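You operate a simulated robot arm through the tools that you are given. There is no shell and no other tool.

Carry out the task below with a simulated robot arm. There is one attempt and no reset: what you move stays moved.

## Task
Box the shrunk pack in the white carton and tape its seam.
Fine: shut both flaps, lay the strip that lies by the carton, roll it down and put the hand roller back.
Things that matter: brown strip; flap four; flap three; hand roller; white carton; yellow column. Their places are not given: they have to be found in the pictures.

Only the result counts: the job must be done as asked and must still hold three seconds after the hand-in. Knocking over, shifting, dropping, spilling or breaking anything else fails it.

## Robot
A 6-joint arm with a two-finger gripper, fixed in place. Base frame: the origin is on the floor under the middle of its stand, x ahead of it, y to its left, z up; the work surface is at about z = 780. Readings come in mm, rad, newtons and seconds.
It reaches about 1637 mm from its shoulder. Its first joint turns from -2.897 to 2.897 rad. Payload 3.43 kg.
The TCP is the grasp point between the finger pads, 20 mm short of the fingertips. In the tool frame z runs along the fingers and y along their closing line. The gripper opens to 190 mm; its body begins 248 mm behind the TCP.
Orientation is that of the tool frame in the base frame, as a unit quaternion [w, x, y, z]. With the fingers straight down and closing along the base's y, the tool's x points along the base's -x, its y along +y and its z along -z.

## Interface
- The arm moves only by the tool drive_tool. Its argument "motion" is a list of rows, each an object of numbers (a shift or turn left out is 0, a gripper value left out holds the last): "tx", "ty", "tz": the shift along the tool's x, y, z in mm; "ax", "ay", "az": the turn, a rotation vector about the tool's x, y, z in rad; "gripper": the opening, from 0 (shut) to 1 (fully open). In form: [{"tx": .., "ty": .., "tz": .., "ax": .., "ay": .., "az": .., "gripper": ..}, ...]. A call has 1 to 20 rows; each row is the pose to reach, as a shift and turn from the pose commanded when the call began, along the tool's axes at that moment. A row lasts 0.2 s, in which the tool goes at most 50 mm and 0.15 rad; a call with a longer step from one row to the next is refused whole, and so is a gripper value outside its range. Where a pose cannot be reached the arm comes as near as it can. A force on the tool above 90 N (or 10 N above the force at the start of the call, whichever is more), or a blocked arm, ends the call early, and 0.2 s more pass. Each finger travels about 45 mm/s and halts on what it meets, pressing with about 20 N; the grip force reading is that of the motor and also rises with nothing between the fingers. The clock runs only during rows and for 0.2 s after the last one: add rows that repeat a pose to give the fingers time. The reply holds the time, the measured pose of the TCP, the force on the tool along the base axes, the opening and the grip force, in the units named above and with some noise, with the torque about the TCP (base axes, N m) and any sound that the robot's microphone picked up.
- Cameras (640 x 400 px; columns grow to the right, rows downward): "scene" is fixed at [401.9, -647.9, 1666]; the picture's right is [0.87, -0.49, 0.00], its down [-0.24, -0.43, -0.87] and it looks along [0.43, 0.76, -0.50] (base axes); focal length 347 px, centre (320, 200). "wrist" rides on the gripper at [70, -8, -288] in the tool frame; the picture's right is [0.12, 0.99, 0.00], its down [-0.96, 0.12, -0.25] and it looks along [-0.25, 0.03, 0.97] (tool axes); focal length 261 px, centre (320, 200).
- capture(camera): a new picture of that camera. No time passes.
- move_column(by): slides the trunk up (or, below 0, down) by that many mm; the arm rides with it, the base frame stays. It gives what a move gives, with no picture.
- pixel_to_xyz(camera, pixels): for up to 12 pixels [column, row] of the newest picture of that camera ("zoom" is the newest enlarged one), the place [x, y, z] in the base frame of the surface seen there, good to about 2 mm, but the place of the scene camera against the robot may be out by one fixed shift of up to 18 mm in any direction. No time passes.
- inspect(camera, box): a new picture of the part [left, top, right, bottom] of that camera's present view, enlarged. No time passes.
- sign_off(): hands the job in; it is judged then, once.

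Leave the gripper open and the arm clear of the work at the hand-in unless told otherwise.

The tools are called after ">>>" by a JSON object that holds its "op" and its "data". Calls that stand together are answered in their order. drive_tool: Moves the arm, as the interface text tells. Its arguments: {"type":"object","properties":{"motion":{"type":"array"}},"required":["motion"]} The other tools are called the same way: move_column (by) moves the trunk up or down; capture (camera) takes a picture; pixel_to_xyz (camera, pixels) gives the place of the surface under pixels of a picture; inspect (camera, box) takes an enlarged picture of a part of a camera's view; sign_off () hands the job in.

At the start:

```text
time: 0.0
tool_pos: [550.7, 209.2, 1339.0]
tool_rot: [0.0, 0.0, 1.0, 0.0]
force: [-0.8, -0.6, -0.1]
torque: [-0.02, 0.01, 0.0]
opening: 190.0
finger_force: 0.0
trunk travel left (down, up): [-175.0, 65.0]
```

scene: 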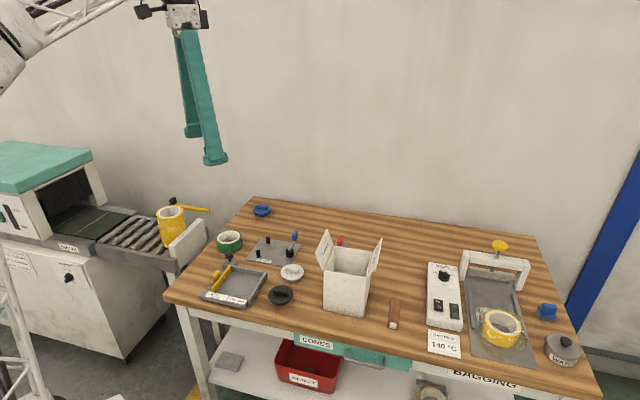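
wrist: 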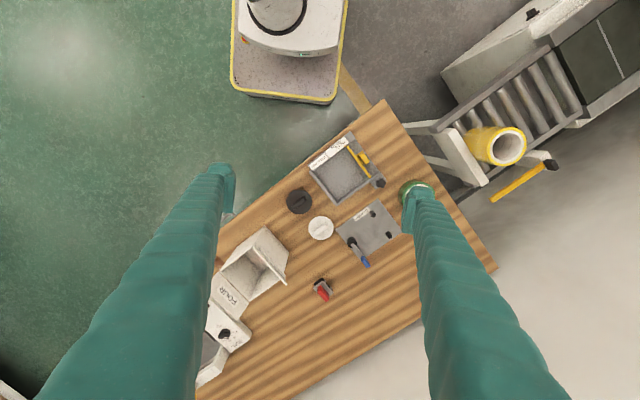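

I see a table with a white carton near scene pixel (347,280), a yellow cylinder on the conveyor at (170,228), and other objects. I'll enlarge several areas to identify things before moving.

>>> {"op": "inspect", "data": {"camera": "scene", "box": [290, 210, 430, 340]}}

>>> {"op": "inspect", "data": {"camera": "scene", "box": [120, 180, 320, 320]}}

>>> {"op": "inspect", "data": {"camera": "scene", "box": [410, 220, 610, 380]}}

>>> {"op": "inspect", "data": {"camera": "wrist", "box": [200, 100, 440, 400]}}

```text
3.08 times, centred on (360, 275) of scene
```

zoom: 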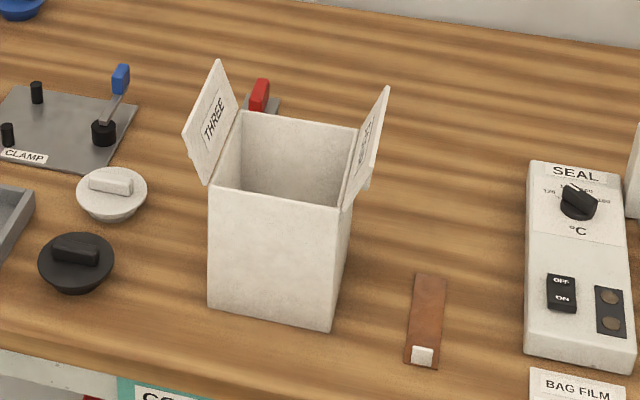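

```text
2.86 times, centred on (220, 250) of scene
```

zoom: 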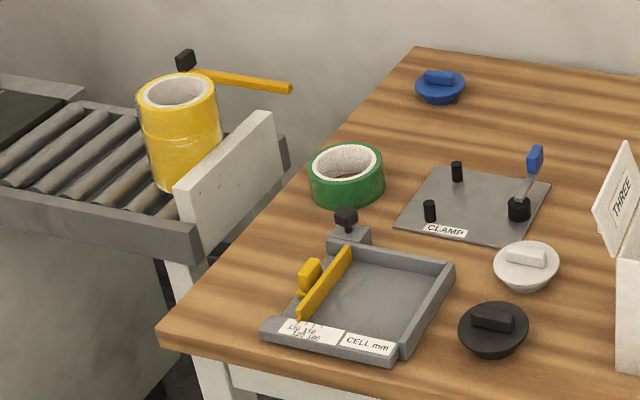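

```text
2.50 times, centred on (510, 300) of scene
```

zoom: 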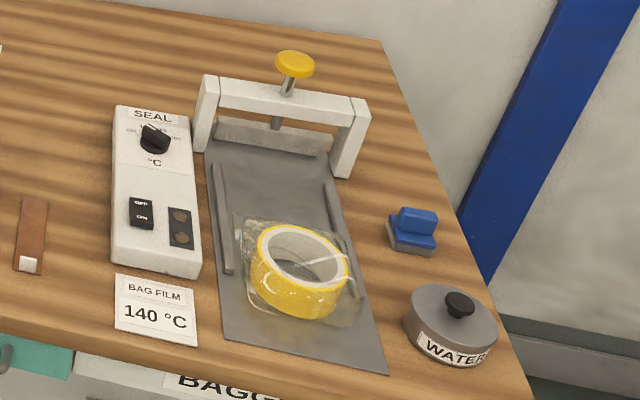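

```text
1.33 times, centred on (320, 250) of wrist
```

zoom: 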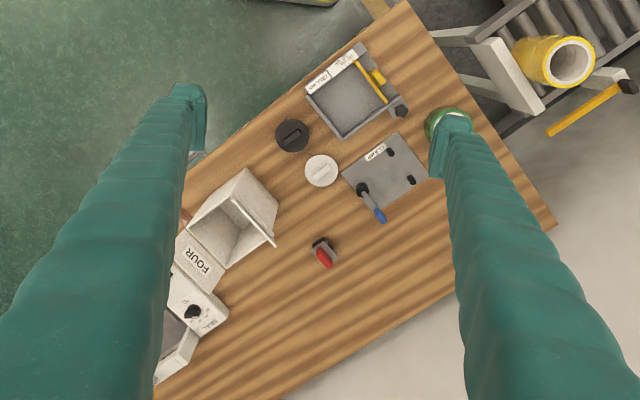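

The yellow column (a stack of shrink-wrapped rolls) stands on the roller conveyor. Flap THREE is the left one and FOUR is the right one, and the brown strip lies at (394,313). I still need to find the hand roller: it could be the red item at (340,240) or the blue one at (547,312). I'll look at both closely and locate the column and carton.

>>> {"op": "pixel_to_xyz", "data": {"camera": "scene", "pixels": [[170, 211], [160, 210], [182, 210], [171, 247], [326, 266], [372, 278], [365, 316], [325, 308], [394, 302], [391, 326], [340, 240], [547, 312]]}}

>>> {"op": "pixel_to_xyz", "data": {"camera": "wrist", "pixels": [[323, 291], [509, 147], [258, 231], [287, 262], [260, 297], [219, 265], [232, 300], [321, 228], [340, 170], [240, 340]]}}

>>> {"op": "inspect", "data": {"camera": "wrist", "box": [290, 260, 360, 320]}}

>>> {"op": "inspect", "data": {"camera": "scene", "box": [520, 290, 580, 330]}}

>>> {"op": "inspect", "data": {"camera": "scene", "box": [130, 180, 230, 280]}}

```text
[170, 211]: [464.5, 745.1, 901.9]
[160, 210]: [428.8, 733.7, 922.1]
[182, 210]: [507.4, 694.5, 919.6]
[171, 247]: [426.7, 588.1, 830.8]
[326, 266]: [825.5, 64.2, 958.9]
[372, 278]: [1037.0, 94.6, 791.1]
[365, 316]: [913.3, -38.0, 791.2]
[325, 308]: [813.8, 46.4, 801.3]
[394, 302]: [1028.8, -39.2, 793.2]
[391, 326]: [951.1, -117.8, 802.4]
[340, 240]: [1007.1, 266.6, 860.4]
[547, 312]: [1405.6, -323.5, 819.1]
```

```text
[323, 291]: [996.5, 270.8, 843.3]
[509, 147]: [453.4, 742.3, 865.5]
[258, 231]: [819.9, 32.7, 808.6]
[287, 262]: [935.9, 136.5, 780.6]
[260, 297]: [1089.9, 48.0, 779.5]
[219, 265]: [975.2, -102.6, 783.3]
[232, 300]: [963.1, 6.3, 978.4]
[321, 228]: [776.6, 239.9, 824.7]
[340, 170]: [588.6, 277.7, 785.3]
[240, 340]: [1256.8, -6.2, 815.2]
```

```text
6.67 times, centred on (325, 290) of wrist
```

zoom: 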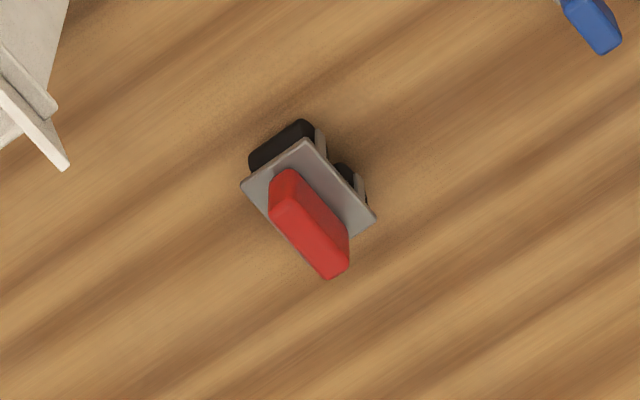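

```text
10.00 times, centred on (550, 310) of scene
```

zoom: 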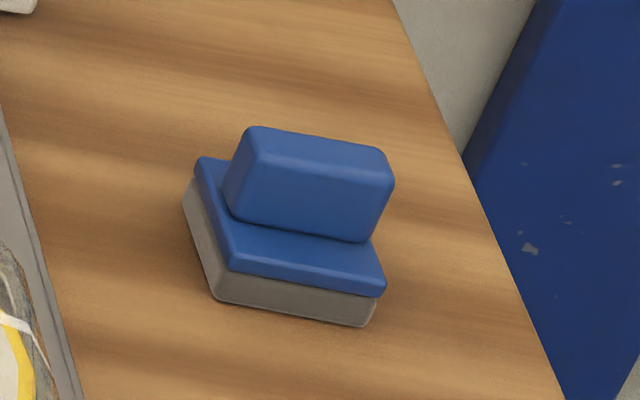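

```text
4.00 times, centred on (180, 230) of scene
```

zoom: 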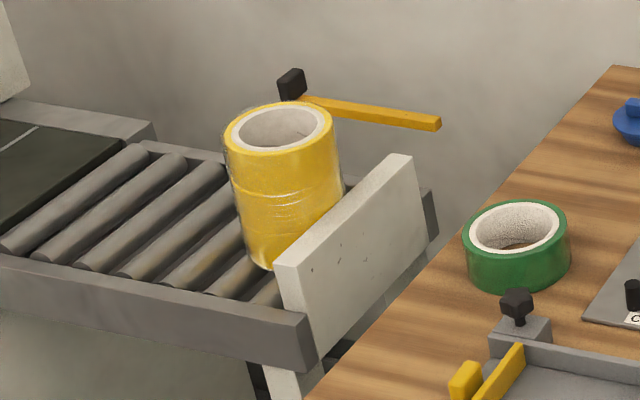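

The red-handled item at wrist pixel (323,291) has a grey plate and black wheels, so it is the hand roller. The blue item is a pad. Comparing the same points in both cameras, the scene camera reads about 10 mm high in z and is also shifted in x. I'll move the open gripper at height to look down into the carton with the wrist camera.

>>> {"op": "drive_tool", "data": {"motion": [{"tx": -40, "ty": -26.5}, {"tx": -80, "ty": -53}, {"tx": -120, "ty": -79.5}, {"tx": -160, "ty": -106}, {"tx": -200, "ty": -132.5}, {"tx": -240, "ty": -159}, {"tx": -240, "ty": -159}]}}

>>> {"op": "capture", "data": {"camera": "wrist"}}

```text
time: 1.6
tool_pos: [776.7, 49.4, 1303.2]
tool_rot: [0.003, 0.001, 1.0, 0.001]
force: [0.4, 0.1, 0.5]
torque: [0.0, 0.08, 0.0]
opening: 190.0
finger_force: 0.1
out of reach, approached as far as the arm can: row 3, 4, 5, 6, 7
trunk travel left (down, up): [-175.0, 65.0]
```

```text
taken
```

wrist: 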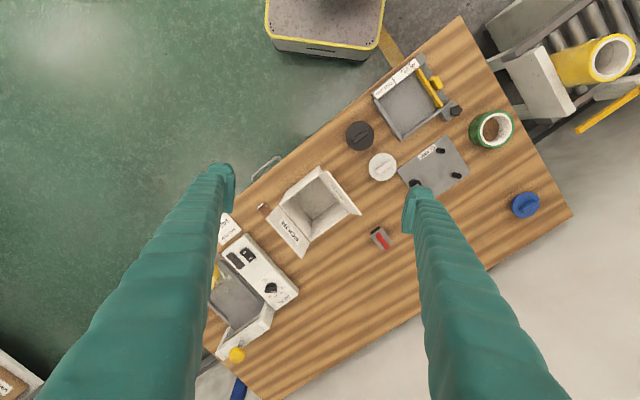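

The arm stopped at (777, 49, 1303), which is its limit at that height. The carton is now visible at wrist pixel (315,205), so I'll zoom in on the carton and roller and measure.

>>> {"op": "inspect", "data": {"camera": "wrist", "box": [240, 150, 400, 270]}}

>>> {"op": "inspect", "data": {"camera": "wrist", "box": [540, 20, 640, 140]}}

```text
3.33 times, centred on (320, 210) of wrist
```

zoom: 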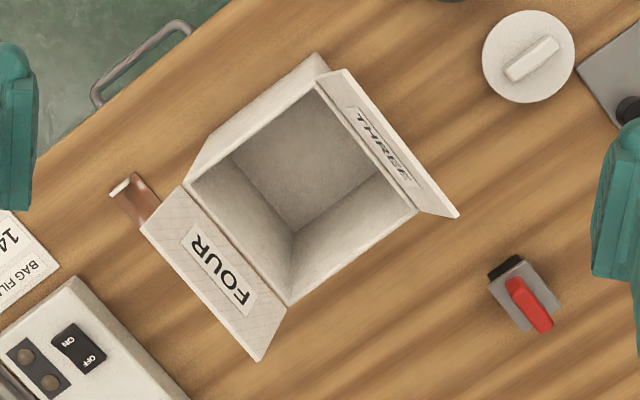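

```text
3.33 times, centred on (590, 80) of wrist
```

zoom: 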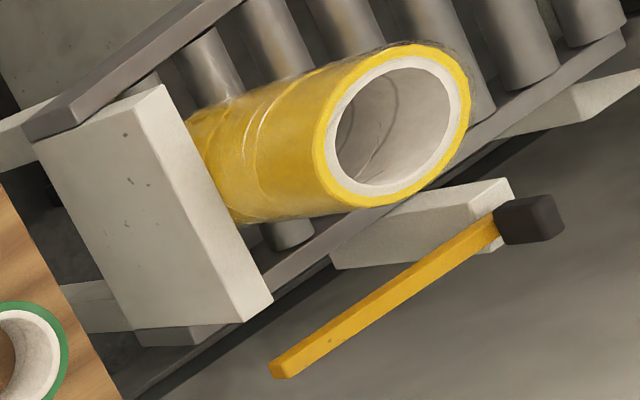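

The newest zoom shows the column on the conveyor, so I'll measure its top rim points, the white end plate and the yellow arm there.

>>> {"op": "pixel_to_xyz", "data": {"camera": "zoom", "pixels": [[322, 140], [470, 95], [400, 48], [355, 200], [460, 150], [165, 85], [270, 300], [500, 225], [300, 350], [60, 150], [250, 60], [405, 125]]}}

>>> {"op": "inspect", "data": {"camera": "wrist", "box": [240, 150, 400, 250]}}

```text
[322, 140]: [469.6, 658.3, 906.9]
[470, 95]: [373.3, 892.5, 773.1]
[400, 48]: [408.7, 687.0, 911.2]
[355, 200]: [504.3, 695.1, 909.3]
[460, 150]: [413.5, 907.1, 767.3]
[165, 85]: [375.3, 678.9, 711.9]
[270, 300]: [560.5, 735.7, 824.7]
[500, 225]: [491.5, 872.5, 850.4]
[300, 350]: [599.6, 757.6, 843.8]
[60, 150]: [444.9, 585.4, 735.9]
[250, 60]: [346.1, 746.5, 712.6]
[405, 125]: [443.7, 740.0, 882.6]
```

```text
4.00 times, centred on (320, 200) of wrist
```

zoom: 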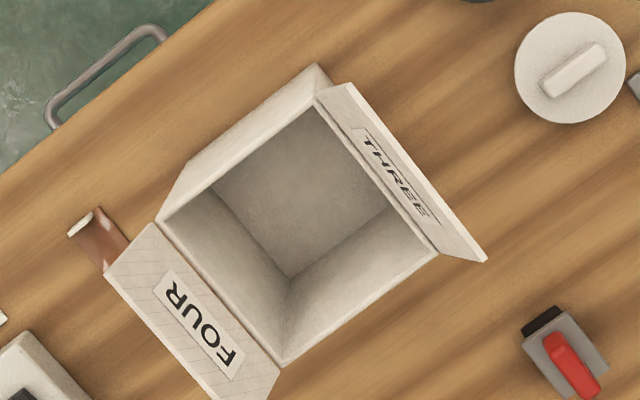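

Now the carton zoom: rim corners are near (160,220), (316,103), (438,252) and (283,367). I'll measure those, the inside floor, the flap tips, the roller and the strip.

>>> {"op": "pixel_to_xyz", "data": {"camera": "zoom", "pixels": [[161, 220], [316, 102], [437, 252], [283, 366], [289, 268], [300, 190], [106, 275], [486, 261], [350, 84], [300, 343], [420, 264], [216, 190]]}}

>>> {"op": "pixel_to_xyz", "data": {"camera": "zoom", "pixels": [[75, 230], [92, 209], [122, 236], [105, 268], [555, 312], [525, 330], [605, 370], [570, 360], [556, 340], [590, 395], [540, 320], [530, 350]]}}

>>> {"op": "inspect", "data": {"camera": "wrist", "box": [360, 215, 408, 255]}}

```text
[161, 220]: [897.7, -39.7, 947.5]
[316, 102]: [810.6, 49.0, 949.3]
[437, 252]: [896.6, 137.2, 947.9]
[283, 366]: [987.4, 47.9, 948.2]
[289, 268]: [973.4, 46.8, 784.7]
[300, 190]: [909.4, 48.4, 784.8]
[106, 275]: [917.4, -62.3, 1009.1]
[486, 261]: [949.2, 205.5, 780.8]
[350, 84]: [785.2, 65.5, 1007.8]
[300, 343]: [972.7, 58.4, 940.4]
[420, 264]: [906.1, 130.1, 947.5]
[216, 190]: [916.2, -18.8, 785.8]
```

```text
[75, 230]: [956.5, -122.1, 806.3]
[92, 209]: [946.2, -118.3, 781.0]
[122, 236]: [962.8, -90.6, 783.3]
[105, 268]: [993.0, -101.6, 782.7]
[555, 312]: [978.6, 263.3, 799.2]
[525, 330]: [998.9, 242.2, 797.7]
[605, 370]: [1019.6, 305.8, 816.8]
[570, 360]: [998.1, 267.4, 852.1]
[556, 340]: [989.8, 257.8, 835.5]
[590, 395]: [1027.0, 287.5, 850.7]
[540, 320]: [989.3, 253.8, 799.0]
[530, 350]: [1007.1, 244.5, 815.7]
```

```text
10.00 times, centred on (384, 235) of wrist
```

zoom: 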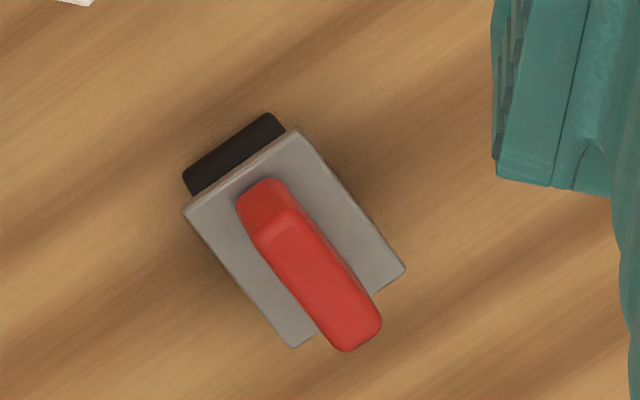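

From these points the carton is a square of about 125 mm, turned 45° to the base and centred near (898, 48.5), with its rim at z≈948 and floor at z≈785. The column is about 101 mm across, centred near (455, 707), with its top at z≈909. To know whether the fingers fit the carton's corners, I'll look at their shape from the scene camera.

>>> {"op": "capture", "data": {"camera": "scene"}}

>>> {"op": "inspect", "data": {"camera": "wrist", "box": [40, 140, 260, 400]}}

```text
taken
```

scene: 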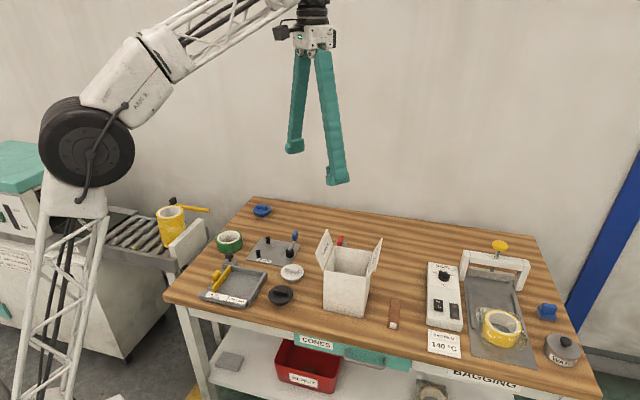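

```text
1.54 times, centred on (150, 270) of wrist
```

zoom: 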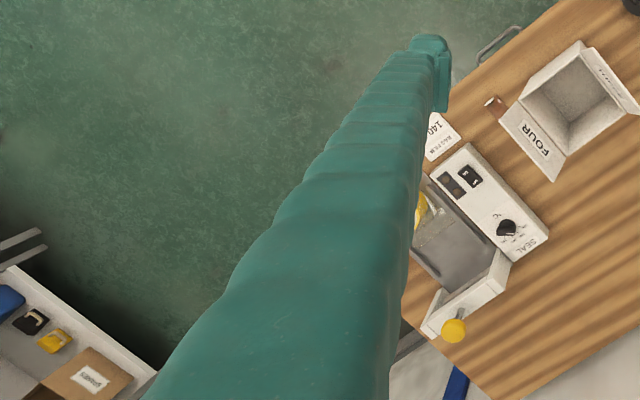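

I'll enlarge the gripper in the scene view to judge finger thickness.

>>> {"op": "inspect", "data": {"camera": "scene", "box": [260, 20, 380, 200]}}

>>> {"op": "inspect", "data": {"camera": "scene", "box": [275, 125, 365, 195]}}

```text
2.22 times, centred on (320, 110) of scene
```

zoom: 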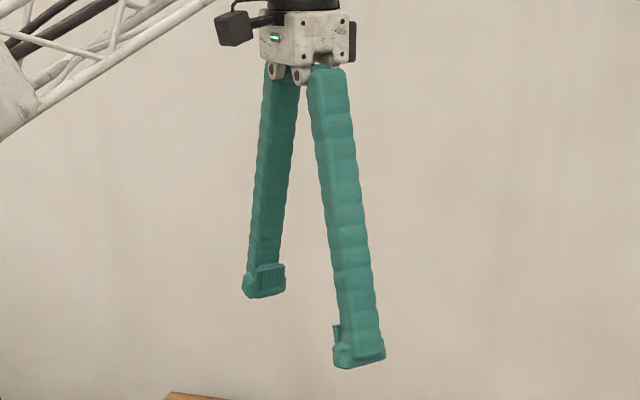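

```text
5.71 times, centred on (320, 160) of scene
```

zoom: 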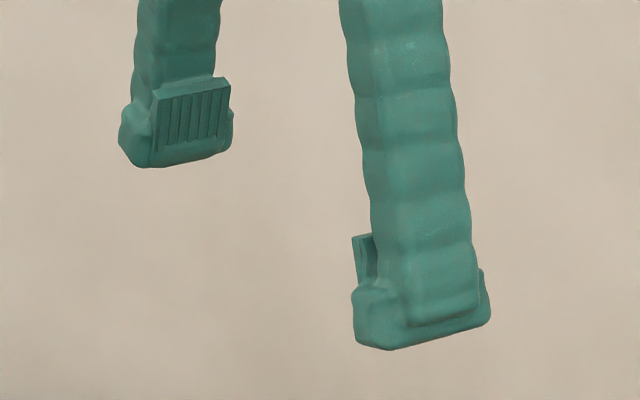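

The fingers are long, with ribbed pads and a slightly wider foot at the tip. I'll measure pad and tip width from this zoom.

>>> {"op": "pixel_to_xyz", "data": {"camera": "zoom", "pixels": [[157, 98], [229, 88], [157, 148], [226, 138], [124, 135], [142, 164], [230, 145], [358, 330], [392, 345], [487, 318], [410, 300], [475, 290]]}}

>>> {"op": "pixel_to_xyz", "data": {"camera": "zoom", "pixels": [[137, 70], [158, 72], [213, 70], [375, 180], [400, 190], [465, 190], [360, 240], [368, 268], [350, 30], [375, 50], [440, 50], [180, 40]]}}

```text
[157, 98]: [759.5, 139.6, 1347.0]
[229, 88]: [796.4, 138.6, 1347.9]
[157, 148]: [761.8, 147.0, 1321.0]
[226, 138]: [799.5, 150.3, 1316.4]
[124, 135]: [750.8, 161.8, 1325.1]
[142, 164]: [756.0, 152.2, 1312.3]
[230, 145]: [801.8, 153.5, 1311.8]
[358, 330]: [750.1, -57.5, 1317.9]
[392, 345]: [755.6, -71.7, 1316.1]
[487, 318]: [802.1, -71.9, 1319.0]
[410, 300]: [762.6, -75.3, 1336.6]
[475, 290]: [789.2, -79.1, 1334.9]
```

```text
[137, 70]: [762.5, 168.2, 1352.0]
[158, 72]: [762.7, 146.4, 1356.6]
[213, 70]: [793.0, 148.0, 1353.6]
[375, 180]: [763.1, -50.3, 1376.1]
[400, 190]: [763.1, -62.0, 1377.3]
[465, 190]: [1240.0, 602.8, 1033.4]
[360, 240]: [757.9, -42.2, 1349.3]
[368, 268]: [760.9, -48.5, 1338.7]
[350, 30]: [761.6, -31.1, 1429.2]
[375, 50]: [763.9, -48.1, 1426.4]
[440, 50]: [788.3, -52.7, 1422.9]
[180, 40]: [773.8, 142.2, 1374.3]
```

The fingers pivot and splay outward: the pads are about 38 mm wide and the foot about 50 mm. At a 100 mm grip they can't sit between the pack and the carton wall. I'll close the gripper here in free air and drop slightly for reach, to see whether the closed fingers would fit inside the pack's roughly 75 mm core.

>>> {"op": "drive_tool", "data": {"motion": [{"tz": 30, "gripper": 0.0}, {"tz": 60, "gripper": 0.0}, {"tz": 60, "gripper": 0.0}, {"tz": 60, "gripper": 0.0}, {"tz": 60, "gripper": 0.0}, {"tz": 60, "gripper": 0.0}, {"tz": 60, "gripper": 0.0}, {"tz": 60, "gripper": 0.0}, {"tz": 60, "gripper": 0.0}, {"tz": 60, "gripper": 0.0}, {"tz": 60, "gripper": 0.0}, {"tz": 60, "gripper": 0.0}, {"tz": 60, "gripper": 0.0}]}}

>>> {"op": "capture", "data": {"camera": "wrist"}}

>>> {"op": "inspect", "data": {"camera": "scene", "box": [260, 60, 380, 210]}}

```text
time: 4.4
tool_pos: [775.2, 48.5, 1245.0]
tool_rot: [-0.001, 0.0, 1.0, 0.0]
force: [-0.8, -0.2, -0.9]
torque: [0.0, 0.01, -0.03]
opening: 0.0
finger_force: 20.0
trunk travel left (down, up): [-175.0, 65.0]
```

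```text
taken
```

wrist: 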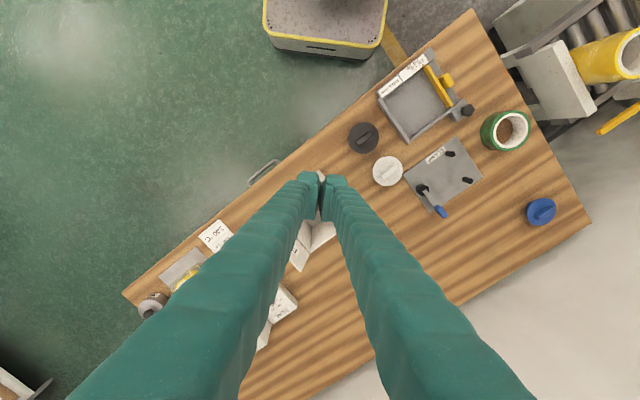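

```text
2.67 times, centred on (320, 135) of scene
```

zoom: 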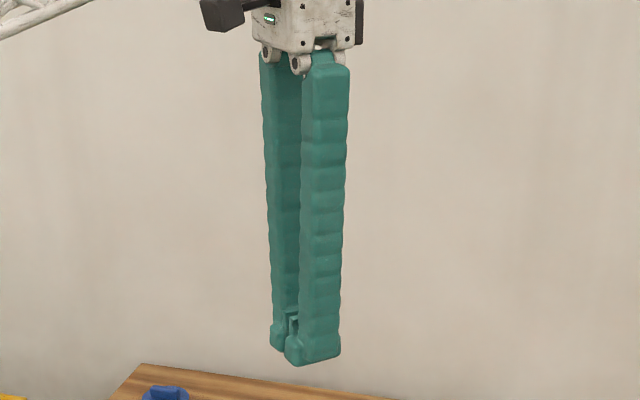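

Closed, the fingers hang nearly parallel. I'll zoom on the closed tips and measure their overall size.

>>> {"op": "inspect", "data": {"camera": "scene", "box": [345, 165, 410, 205]}}

>>> {"op": "inspect", "data": {"camera": "scene", "box": [290, 140, 360, 200]}}

>>> {"op": "pixel_to_xyz", "data": {"camera": "zoom", "pixels": [[320, 200], [250, 200], [400, 200], [320, 300], [250, 300], [400, 300], [250, 100], [320, 100], [400, 100]]}}

```text
9.85 times, centred on (378, 185) of scene
```

zoom: 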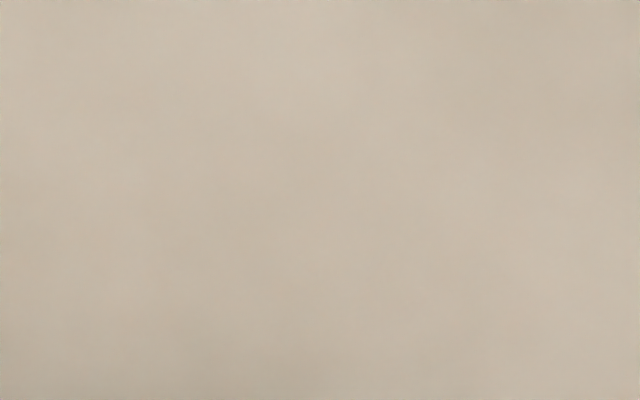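

```text
6.67 times, centred on (325, 170) of scene
```

zoom: 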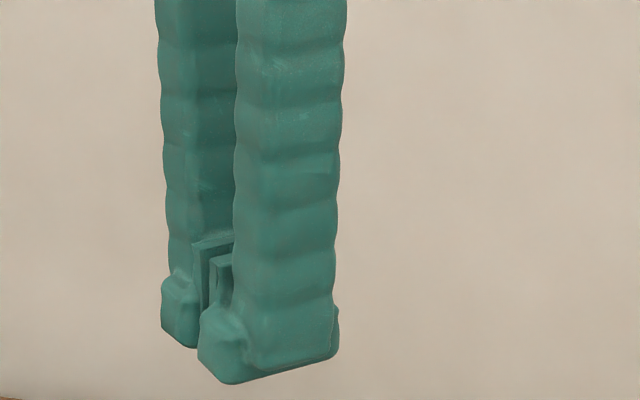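

```text
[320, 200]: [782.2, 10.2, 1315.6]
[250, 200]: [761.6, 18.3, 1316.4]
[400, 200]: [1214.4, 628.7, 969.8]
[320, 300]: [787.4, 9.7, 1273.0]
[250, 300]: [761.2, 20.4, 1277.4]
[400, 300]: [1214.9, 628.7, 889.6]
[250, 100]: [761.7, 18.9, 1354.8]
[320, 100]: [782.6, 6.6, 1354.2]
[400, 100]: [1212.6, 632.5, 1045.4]
```

I'll measure the closed finger tips' outline: the near foot at (200–338, 310–383) and the far foot at (162–200, 280–348).

>>> {"op": "pixel_to_xyz", "data": {"camera": "zoom", "pixels": [[203, 350], [217, 370], [232, 379], [334, 350], [165, 330], [180, 342], [195, 345], [195, 260], [212, 275], [165, 300], [166, 200], [192, 200]]}}

```text
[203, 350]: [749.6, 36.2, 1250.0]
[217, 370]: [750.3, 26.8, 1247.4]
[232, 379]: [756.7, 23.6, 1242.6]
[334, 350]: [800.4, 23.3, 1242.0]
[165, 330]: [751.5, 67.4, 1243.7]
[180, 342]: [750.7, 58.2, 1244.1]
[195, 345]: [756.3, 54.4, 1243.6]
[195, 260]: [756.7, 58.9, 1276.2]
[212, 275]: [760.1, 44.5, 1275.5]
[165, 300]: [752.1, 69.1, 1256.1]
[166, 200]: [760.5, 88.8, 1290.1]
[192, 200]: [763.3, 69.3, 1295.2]
```

The closed tips measure about 46 × 50 mm, so they could enter the roughly 75 mm core and hold it by opening outward. That would let me set the pack gently on the carton floor. I'll move over to the conveyor at height, to (500, 700), and inspect the pack closely.

>>> {"op": "drive_tool", "data": {"motion": [{"tx": 18.3, "ty": 43.4}, {"tx": 36.7, "ty": 86.8}, {"tx": 55, "ty": 130.2}, {"tx": 73.3, "ty": 173.6}, {"tx": 91.7, "ty": 217}, {"tx": 110, "ty": 260.4}, {"tx": 128.3, "ty": 303.8}, {"tx": 146.7, "ty": 347.2}, {"tx": 165, "ty": 390.6}, {"tx": 183.3, "ty": 434}, {"tx": 201.7, "ty": 477.4}, {"tx": 220, "ty": 520.8}, {"tx": 238.3, "ty": 564.2}, {"tx": 256.7, "ty": 607.6}, {"tx": 275, "ty": 651}, {"tx": 275, "ty": 651}]}}

>>> {"op": "capture", "data": {"camera": "wrist"}}

>>> {"op": "inspect", "data": {"camera": "scene", "box": [140, 185, 220, 265]}}

```text
time: 7.8
tool_pos: [501.6, 701.3, 1241.7]
tool_rot: [0.0, 0.001, 1.0, 0.0]
force: [0.6, 1.1, -0.3]
torque: [-0.12, 0.07, 0.01]
opening: 0.0
finger_force: 19.5
trunk travel left (down, up): [-175.0, 65.0]
```

```text
taken
```

wrist: 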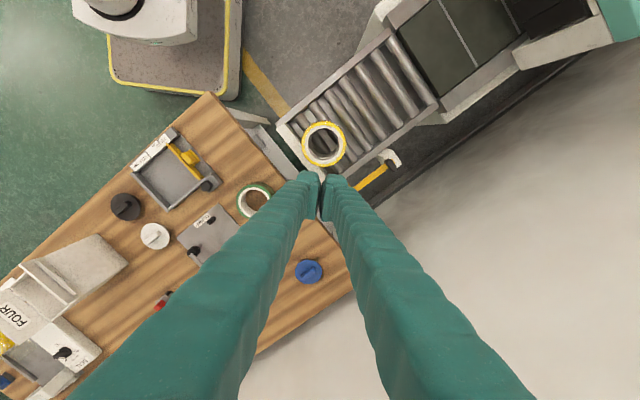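

```text
5.00 times, centred on (180, 225) of scene
```

zoom: 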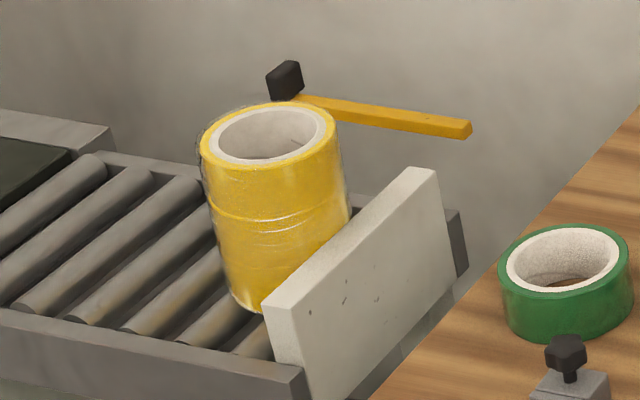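

The pack is right below at wrist pixel (323,146). I'll zoom there for an accurate measure of the outer and inner rims.

>>> {"op": "inspect", "data": {"camera": "wrist", "box": [275, 115, 371, 175]}}

```text
6.67 times, centred on (323, 145) of wrist
```

zoom: 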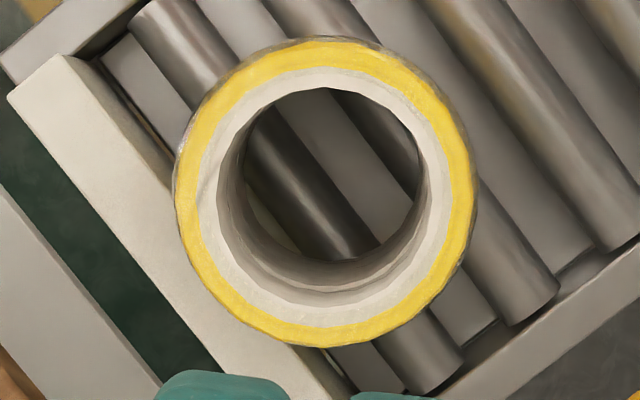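

I'll query points just inside the outer rim and just inside the core edge.

>>> {"op": "pixel_to_xyz", "data": {"camera": "zoom", "pixels": [[181, 190], [471, 190], [322, 43], [325, 343], [213, 195], [425, 190], [320, 85], [320, 300], [250, 110], [395, 280], [270, 240], [330, 150]]}}

>>> {"op": "pixel_to_xyz", "data": {"camera": "zoom", "pixels": [[205, 195], [220, 195], [235, 195], [415, 190], [435, 190], [320, 75], [320, 95], [320, 310], [320, 290], [40, 90], [280, 370], [500, 230]]}}

```text
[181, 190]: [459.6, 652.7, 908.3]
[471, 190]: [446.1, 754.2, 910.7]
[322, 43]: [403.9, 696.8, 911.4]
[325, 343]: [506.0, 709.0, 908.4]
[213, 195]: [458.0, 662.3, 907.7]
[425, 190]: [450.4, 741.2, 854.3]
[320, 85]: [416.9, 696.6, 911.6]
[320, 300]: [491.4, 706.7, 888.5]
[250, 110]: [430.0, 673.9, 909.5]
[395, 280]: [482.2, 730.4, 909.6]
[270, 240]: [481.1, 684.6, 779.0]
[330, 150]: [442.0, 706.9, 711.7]
```

```text
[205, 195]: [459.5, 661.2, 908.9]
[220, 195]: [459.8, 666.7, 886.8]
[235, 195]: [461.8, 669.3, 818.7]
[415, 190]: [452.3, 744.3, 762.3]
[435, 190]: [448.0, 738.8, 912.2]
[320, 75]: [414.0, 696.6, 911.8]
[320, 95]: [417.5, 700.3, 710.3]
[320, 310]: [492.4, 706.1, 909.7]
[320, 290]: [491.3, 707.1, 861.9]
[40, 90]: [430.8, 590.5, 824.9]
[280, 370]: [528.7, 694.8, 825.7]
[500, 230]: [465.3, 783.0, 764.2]
```

The pack's centre is (454.7, 703.2), its outer radius is about 51, its hole radius about 37.3 and its top z≈909.5; rollers lie near z≈768. I'll profile the closed fingers in the scene view to see how deep they can go in the hole.

>>> {"op": "inspect", "data": {"camera": "scene", "box": [140, 60, 220, 150]}}

```text
4.44 times, centred on (180, 105) of scene
```

zoom: 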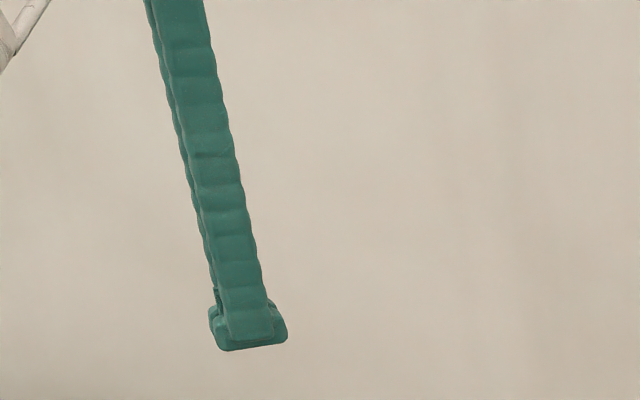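

I'll query points up the middle of the near finger's outer face and at the foot's edges.

>>> {"op": "pixel_to_xyz", "data": {"camera": "zoom", "pixels": [[250, 346], [250, 340], [249, 332], [248, 322], [247, 310], [245, 298], [243, 285], [240, 268], [236, 250], [225, 200], [218, 335], [284, 335]]}}

>>> {"op": "pixel_to_xyz", "data": {"camera": "zoom", "pixels": [[211, 310], [213, 325], [220, 345], [280, 318], [287, 325], [282, 342], [265, 300], [222, 300], [219, 280], [214, 300], [209, 280], [225, 320]]}}

```text
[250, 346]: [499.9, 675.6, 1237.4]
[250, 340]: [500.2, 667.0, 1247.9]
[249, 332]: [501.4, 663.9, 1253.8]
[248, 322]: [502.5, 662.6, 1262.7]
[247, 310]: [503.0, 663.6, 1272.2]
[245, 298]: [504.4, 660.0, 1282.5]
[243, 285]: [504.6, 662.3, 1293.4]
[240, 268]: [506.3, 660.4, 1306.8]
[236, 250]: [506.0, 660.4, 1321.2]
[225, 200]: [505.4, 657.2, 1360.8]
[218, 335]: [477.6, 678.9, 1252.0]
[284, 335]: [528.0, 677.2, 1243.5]
```

```text
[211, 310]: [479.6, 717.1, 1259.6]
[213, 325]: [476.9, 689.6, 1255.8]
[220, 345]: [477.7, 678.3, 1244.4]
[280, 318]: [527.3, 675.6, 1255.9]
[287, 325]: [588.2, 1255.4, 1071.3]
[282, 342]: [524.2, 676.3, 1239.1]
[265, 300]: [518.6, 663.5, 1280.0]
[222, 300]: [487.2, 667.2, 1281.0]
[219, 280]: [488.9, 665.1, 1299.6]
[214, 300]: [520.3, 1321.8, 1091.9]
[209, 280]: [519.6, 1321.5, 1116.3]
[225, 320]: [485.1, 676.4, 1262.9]
```

The closed finger bodies are about 82 mm thick just above the tips, so an inside grip won't work. I'll hold the pack from outside near its top and bring it in over the carton's two flapless sides, which means closing along base (1,1). First I'll centre over the pack at height, turn 45° and open the fingers.

>>> {"op": "drive_tool", "data": {"motion": [{"tx": 20, "ty": 1, "az": 0.13, "gripper": 0.8}, {"tx": 46.9, "ty": 1.9, "az": 0.26}, {"tx": 46.9, "ty": 1.9, "az": 0.39}, {"tx": 46.9, "ty": 1.9, "az": 0.52}, {"tx": 46.9, "ty": 1.9, "az": 0.65}, {"tx": 46.9, "ty": 1.9, "az": 0.7854}, {"tx": 46.9, "ty": 1.9, "az": 0.7854}, {"tx": 46.9, "ty": 1.9, "az": 0.7854}, {"tx": 46.9, "ty": 1.9, "az": 0.7854}, {"tx": 46.9, "ty": 1.9, "az": 0.7854}]}}

>>> {"op": "capture", "data": {"camera": "wrist"}}

```text
time: 10.0
tool_pos: [455.7, 701.2, 1244.3]
tool_rot: [0.0, 0.382, 0.924, 0.001]
force: [-0.2, -0.7, 0.2]
torque: [-0.02, 0.0, 0.02]
opening: 152.2
finger_force: 0.1
trunk travel left (down, up): [-175.0, 65.0]
```

```text
taken
```

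wrist: 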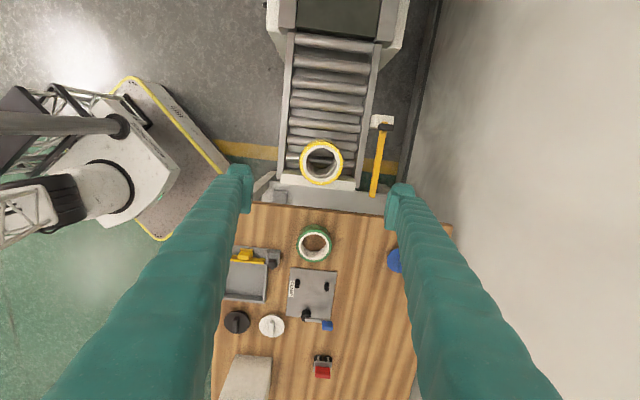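

The pack is seen at wrist (322,162), close to where the tool axis should project (320,163). I'll check the rim coordinates from this view.

>>> {"op": "inspect", "data": {"camera": "wrist", "box": [272, 130, 372, 192]}}

```text
6.40 times, centred on (322, 161) of wrist
```

zoom: 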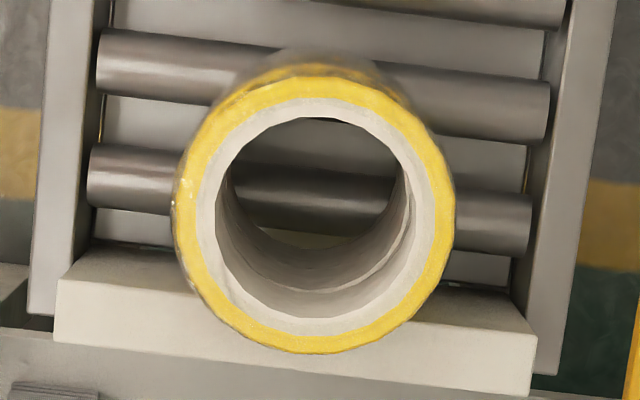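

>>> {"op": "pixel_to_xyz", "data": {"camera": "zoom", "pixels": [[180, 210], [450, 205], [310, 82], [315, 347], [225, 110], [225, 320], [410, 310], [405, 110], [130, 70], [500, 110], [480, 220], [130, 180]]}}

```text
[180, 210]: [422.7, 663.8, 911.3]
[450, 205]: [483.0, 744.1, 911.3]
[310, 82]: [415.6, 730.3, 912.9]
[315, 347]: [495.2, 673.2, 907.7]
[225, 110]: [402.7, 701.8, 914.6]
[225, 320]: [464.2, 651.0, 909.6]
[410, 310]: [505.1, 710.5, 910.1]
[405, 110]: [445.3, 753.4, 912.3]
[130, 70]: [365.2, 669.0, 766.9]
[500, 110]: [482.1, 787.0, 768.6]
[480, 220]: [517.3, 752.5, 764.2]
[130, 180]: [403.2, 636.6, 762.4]
```

The pack's centre is confirmed at about (454.2, 703.5), with its top at z≈910 and the rollers at z≈768, so it is about 142 mm tall. The open fingers clear it and stay above the white end plate (z≈825). I'll descend to TCP z≈905, still open.

>>> {"op": "drive_tool", "data": {"motion": [{"tz": 45}, {"tz": 90}, {"tz": 135}, {"tz": 180}, {"tz": 225}, {"tz": 270}, {"tz": 310}, {"tz": 338}, {"tz": 338}]}}

>>> {"op": "capture", "data": {"camera": "wrist"}}

>>> {"op": "inspect", "data": {"camera": "scene", "box": [120, 150, 240, 260]}}

```text
time: 12.0
tool_pos: [454.0, 701.5, 905.3]
tool_rot: [0.0, 0.382, 0.924, 0.0]
force: [-0.6, 0.4, 0.3]
torque: [0.01, 0.02, 0.03]
opening: 152.2
finger_force: 0.1
trunk travel left (down, up): [-175.0, 65.0]
```

```text
taken
```

wrist: 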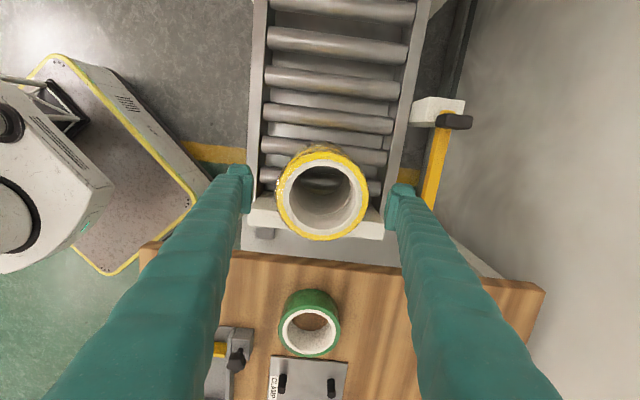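

```text
3.64 times, centred on (180, 205) of scene
```

zoom: 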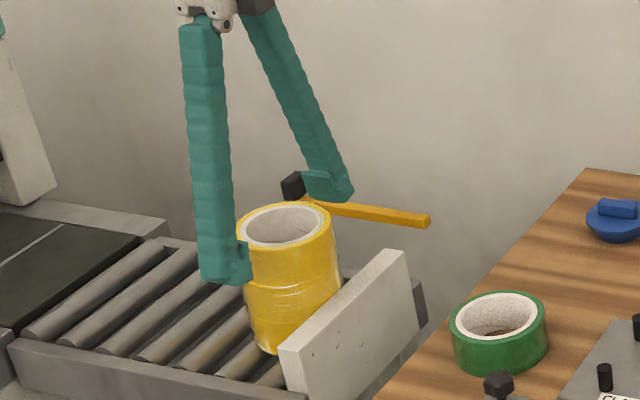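

The pack sits midway between the fingers, with the far finger clear above the yellow bar. I'll close on the pack now.

>>> {"op": "drive_tool", "data": {"motion": [{"gripper": 0.0}, {"gripper": 0.0}, {"gripper": 0.0}, {"gripper": 0.0}, {"gripper": 0.0}, {"gripper": 0.0}]}}

>>> {"op": "inspect", "data": {"camera": "scene", "box": [120, 150, 240, 260]}}

>>> {"op": "capture", "data": {"camera": "wrist"}}

```text
time: 13.4
tool_pos: [453.4, 701.8, 906.9]
tool_rot: [0.0, 0.383, 0.924, -0.001]
force: [1.4, 1.5, 2.3]
torque: [0.04, -0.01, -0.01]
opening: 103.7
finger_force: 20.0
trunk travel left (down, up): [-175.0, 65.0]
```

```text
3.64 times, centred on (180, 205) of scene
```

zoom: 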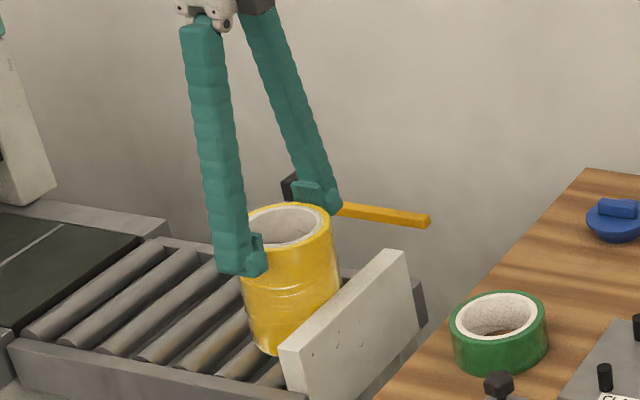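

```text
taken
```

wrist: 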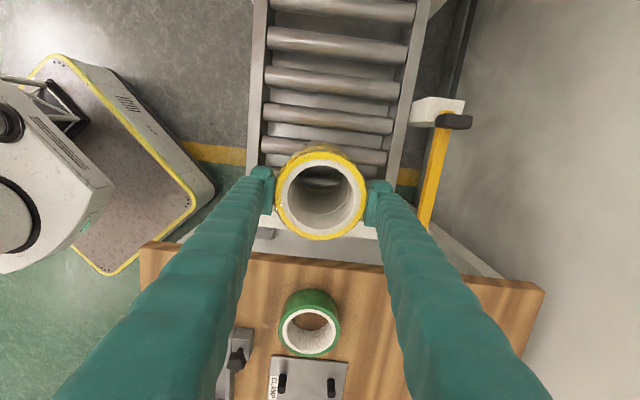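

It's holding at 103.7 mm opening with 20 N. I'll lift a little (20 mm) slowly as a test for slipping.

>>> {"op": "drive_tool", "data": {"motion": [{"tz": -4, "gripper": 0.0}, {"tz": -8}, {"tz": -12}, {"tz": -16}, {"tz": -20}, {"tz": -20}]}}

>>> {"op": "inspect", "data": {"camera": "scene", "box": [120, 150, 240, 260]}}

>>> {"op": "capture", "data": {"camera": "wrist"}}

```text
time: 14.8
tool_pos: [455.6, 703.0, 927.2]
tool_rot: [0.0, 0.383, 0.924, 0.0]
force: [0.7, 0.0, -5.5]
torque: [0.0, 0.0, 0.0]
opening: 104.0
finger_force: 19.9
trunk travel left (down, up): [-175.0, 65.0]
```

```text
3.64 times, centred on (180, 205) of scene
```

zoom: 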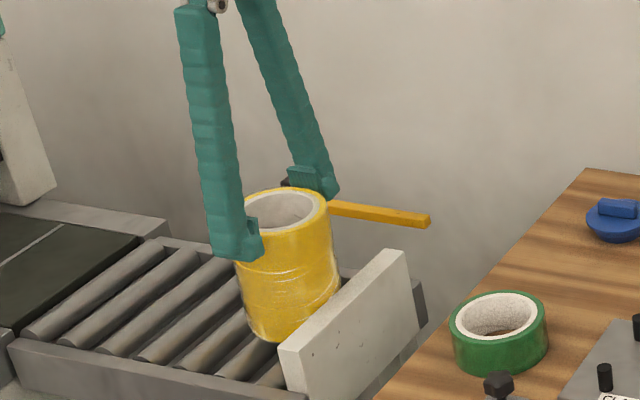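

```text
taken
```

wrist: 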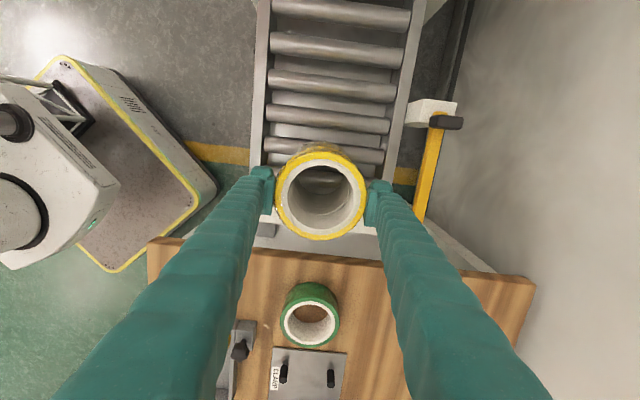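

It lifts cleanly, with about 5.5 N of weight, no torque and no slip. I'll lift on to TCP z≈1170 at a moderate speed.

>>> {"op": "drive_tool", "data": {"motion": [{"tz": -12, "gripper": 0.0}, {"tz": -32}, {"tz": -57}, {"tz": -87}, {"tz": -117}, {"tz": -147}, {"tz": -177}, {"tz": -202}, {"tz": -224}, {"tz": -238}, {"tz": -243}, {"tz": -243}]}}

>>> {"op": "inspect", "data": {"camera": "scene", "box": [110, 60, 250, 200]}}

```text
time: 17.4
tool_pos: [455.2, 702.1, 1170.0]
tool_rot: [0.0, 0.383, 0.924, 0.0]
force: [0.7, -0.3, -5.9]
torque: [0.01, -0.04, 0.02]
opening: 103.7
finger_force: 19.5
trunk travel left (down, up): [-175.0, 65.0]
```

```text
2.86 times, centred on (180, 130) of scene
```

zoom: 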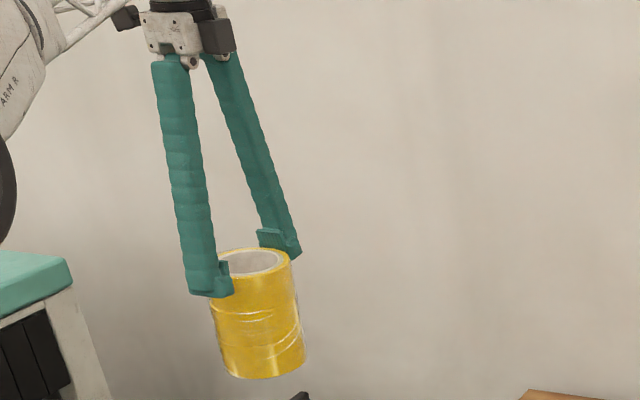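

It's steady. Now I'll carry the pack across toward the carton's flapless A–B side in two smooth calls.

>>> {"op": "drive_tool", "data": {"motion": [{"tx": -11.6, "ty": -4.5, "gripper": 0.0}, {"tx": -31.1, "ty": -12.1}, {"tx": -62.1, "ty": -24.2}, {"tx": -97.0, "ty": -37.8}, {"tx": -132.0, "ty": -51.4}, {"tx": -166.9, "ty": -65.0}, {"tx": -201.8, "ty": -78.5}, {"tx": -236.8, "ty": -92.1}, {"tx": -271.7, "ty": -105.7}, {"tx": -306.6, "ty": -119.3}, {"tx": -341.6, "ty": -132.9}, {"tx": -376.5, "ty": -146.5}, {"tx": -411.4, "ty": -160.1}, {"tx": -446.4, "ty": -173.7}, {"tx": -481.3, "ty": -187.3}, {"tx": -512.4, "ty": -199.4}, {"tx": -535.6, "ty": -208.4}, {"tx": -551.2, "ty": -214.5}, {"tx": -558.9, "ty": -217.5}, {"tx": -558.9, "ty": -217.5}]}}

>>> {"op": "capture", "data": {"camera": "scene"}}

```text
time: 21.6
tool_pos: [696.7, 154.8, 1171.4]
tool_rot: [0.0, 0.383, 0.924, 0.0]
force: [0.2, 1.0, -4.9]
torque: [0.01, 0.0, -0.01]
opening: 104.1
finger_force: 20.2
trunk travel left (down, up): [-175.0, 65.0]
```

```text
taken
```

scene: 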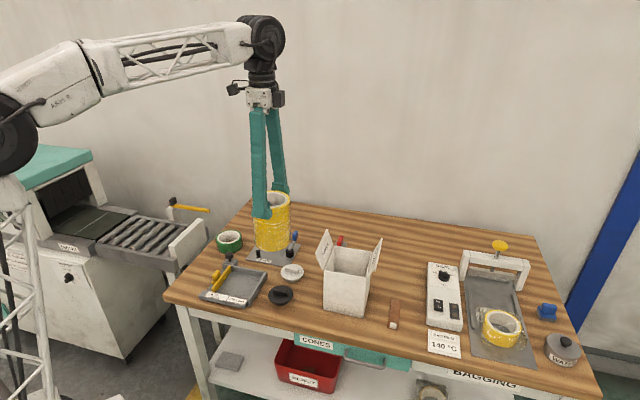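

The pack hangs straight. I'll move on to (790, −60), in line with the gap between the two flaps.

>>> {"op": "drive_tool", "data": {"motion": [{"tx": -15, "ty": -5.9, "gripper": 0.0}, {"tx": -45, "ty": -17.7}, {"tx": -80, "ty": -31.5}, {"tx": -115, "ty": -45.3}, {"tx": -150, "ty": -59.1}, {"tx": -180, "ty": -71}, {"tx": -202, "ty": -79.6}, {"tx": -214, "ty": -84.4}, {"tx": -217.9, "ty": -85.9}, {"tx": -217.9, "ty": -85.9}]}}

>>> {"op": "capture", "data": {"camera": "scene"}}

>>> {"op": "capture", "data": {"camera": "wrist"}}

```text
time: 23.8
tool_pos: [789.9, -63.0, 1171.0]
tool_rot: [0.001, 0.383, 0.924, -0.001]
force: [-0.3, -0.5, -4.6]
torque: [-0.05, -0.01, 0.01]
opening: 103.8
finger_force: 20.0
trunk travel left (down, up): [-175.0, 65.0]
```

```text
taken
```

scene: 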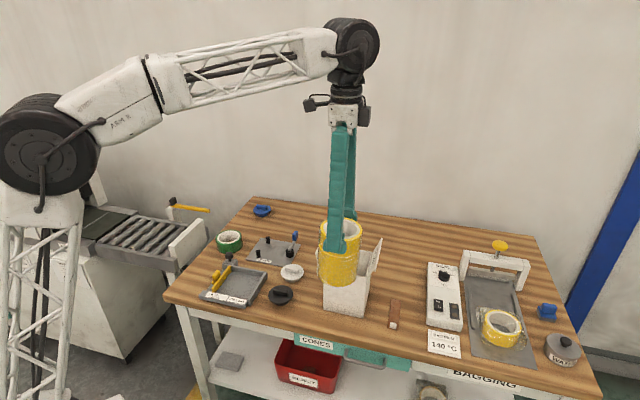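

```text
taken
```

wrist: 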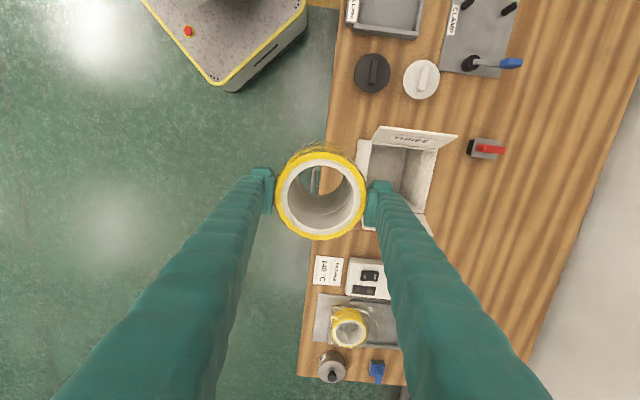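

The carton opening lies to the right in the wrist view, flap THREE above and FOUR below it. I'll move along the closing direction about 153 mm to be centred over the carton at (898, 48.6).

>>> {"op": "drive_tool", "data": {"motion": [{"ty": 12, "gripper": 0.0}, {"ty": 38}, {"ty": 68}, {"ty": 98}, {"ty": 125}, {"ty": 144}, {"ty": 152}, {"ty": 153}, {"ty": 153}]}}

>>> {"op": "capture", "data": {"camera": "wrist"}}

>>> {"op": "inspect", "data": {"camera": "scene", "box": [290, 160, 430, 330]}}

```text
time: 25.8
tool_pos: [897.9, 45.5, 1169.5]
tool_rot: [0.0, 0.384, 0.923, 0.0]
force: [0.8, 0.3, -5.0]
torque: [0.0, -0.02, -0.02]
opening: 103.9
finger_force: 20.2
trunk travel left (down, up): [-175.0, 65.0]
```

```text
taken
```

wrist: 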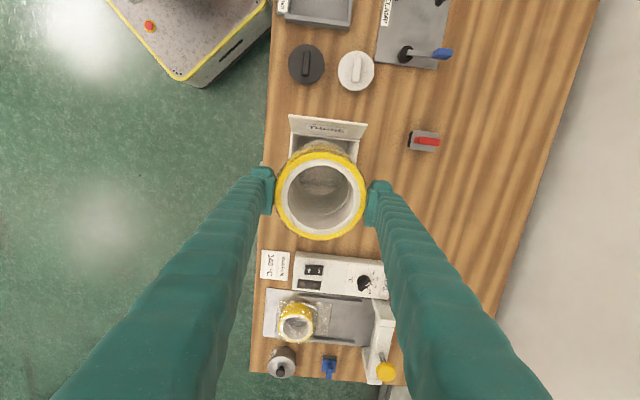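

```text
2.35 times, centred on (360, 245) of scene
```

zoom: 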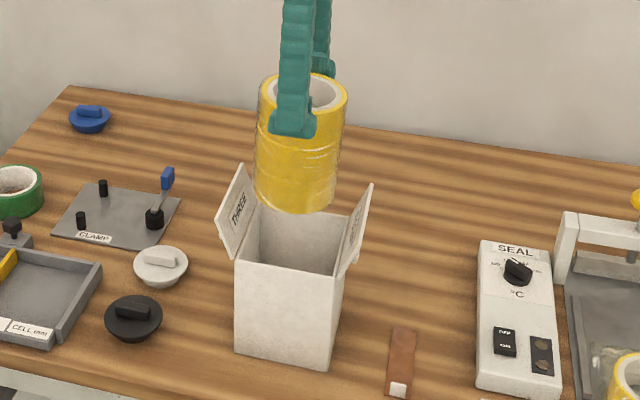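

The arm reached z≈1170 and the pack hangs above the carton. I'll zoom the wrist view to check alignment against the carton rim and flap hinges.

>>> {"op": "inspect", "data": {"camera": "wrist", "box": [260, 100, 390, 260]}}

```text
2.50 times, centred on (325, 180) of wrist
```

zoom: 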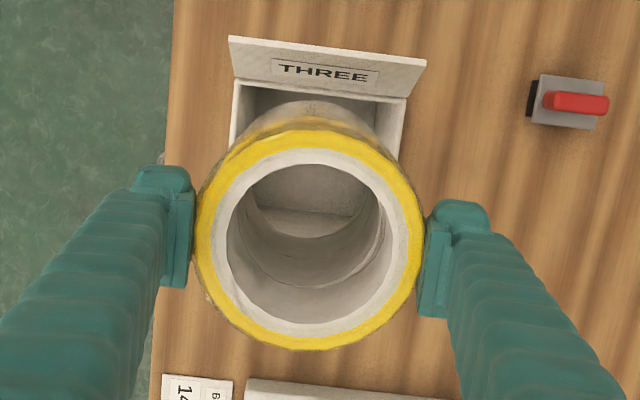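

>>> {"op": "pixel_to_xyz", "data": {"camera": "zoom", "pixels": [[236, 86], [403, 101], [236, 120], [395, 140], [232, 40], [422, 64], [205, 240], [413, 240], [305, 145], [305, 340], [233, 125], [399, 135]]}}

```text
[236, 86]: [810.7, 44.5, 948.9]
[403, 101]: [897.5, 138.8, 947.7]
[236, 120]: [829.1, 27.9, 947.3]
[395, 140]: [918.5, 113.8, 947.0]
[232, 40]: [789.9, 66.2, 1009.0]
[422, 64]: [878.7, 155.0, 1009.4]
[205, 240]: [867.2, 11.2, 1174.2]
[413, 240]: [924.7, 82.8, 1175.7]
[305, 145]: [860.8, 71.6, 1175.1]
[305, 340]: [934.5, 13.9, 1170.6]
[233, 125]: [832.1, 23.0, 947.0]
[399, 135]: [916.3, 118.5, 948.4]
```

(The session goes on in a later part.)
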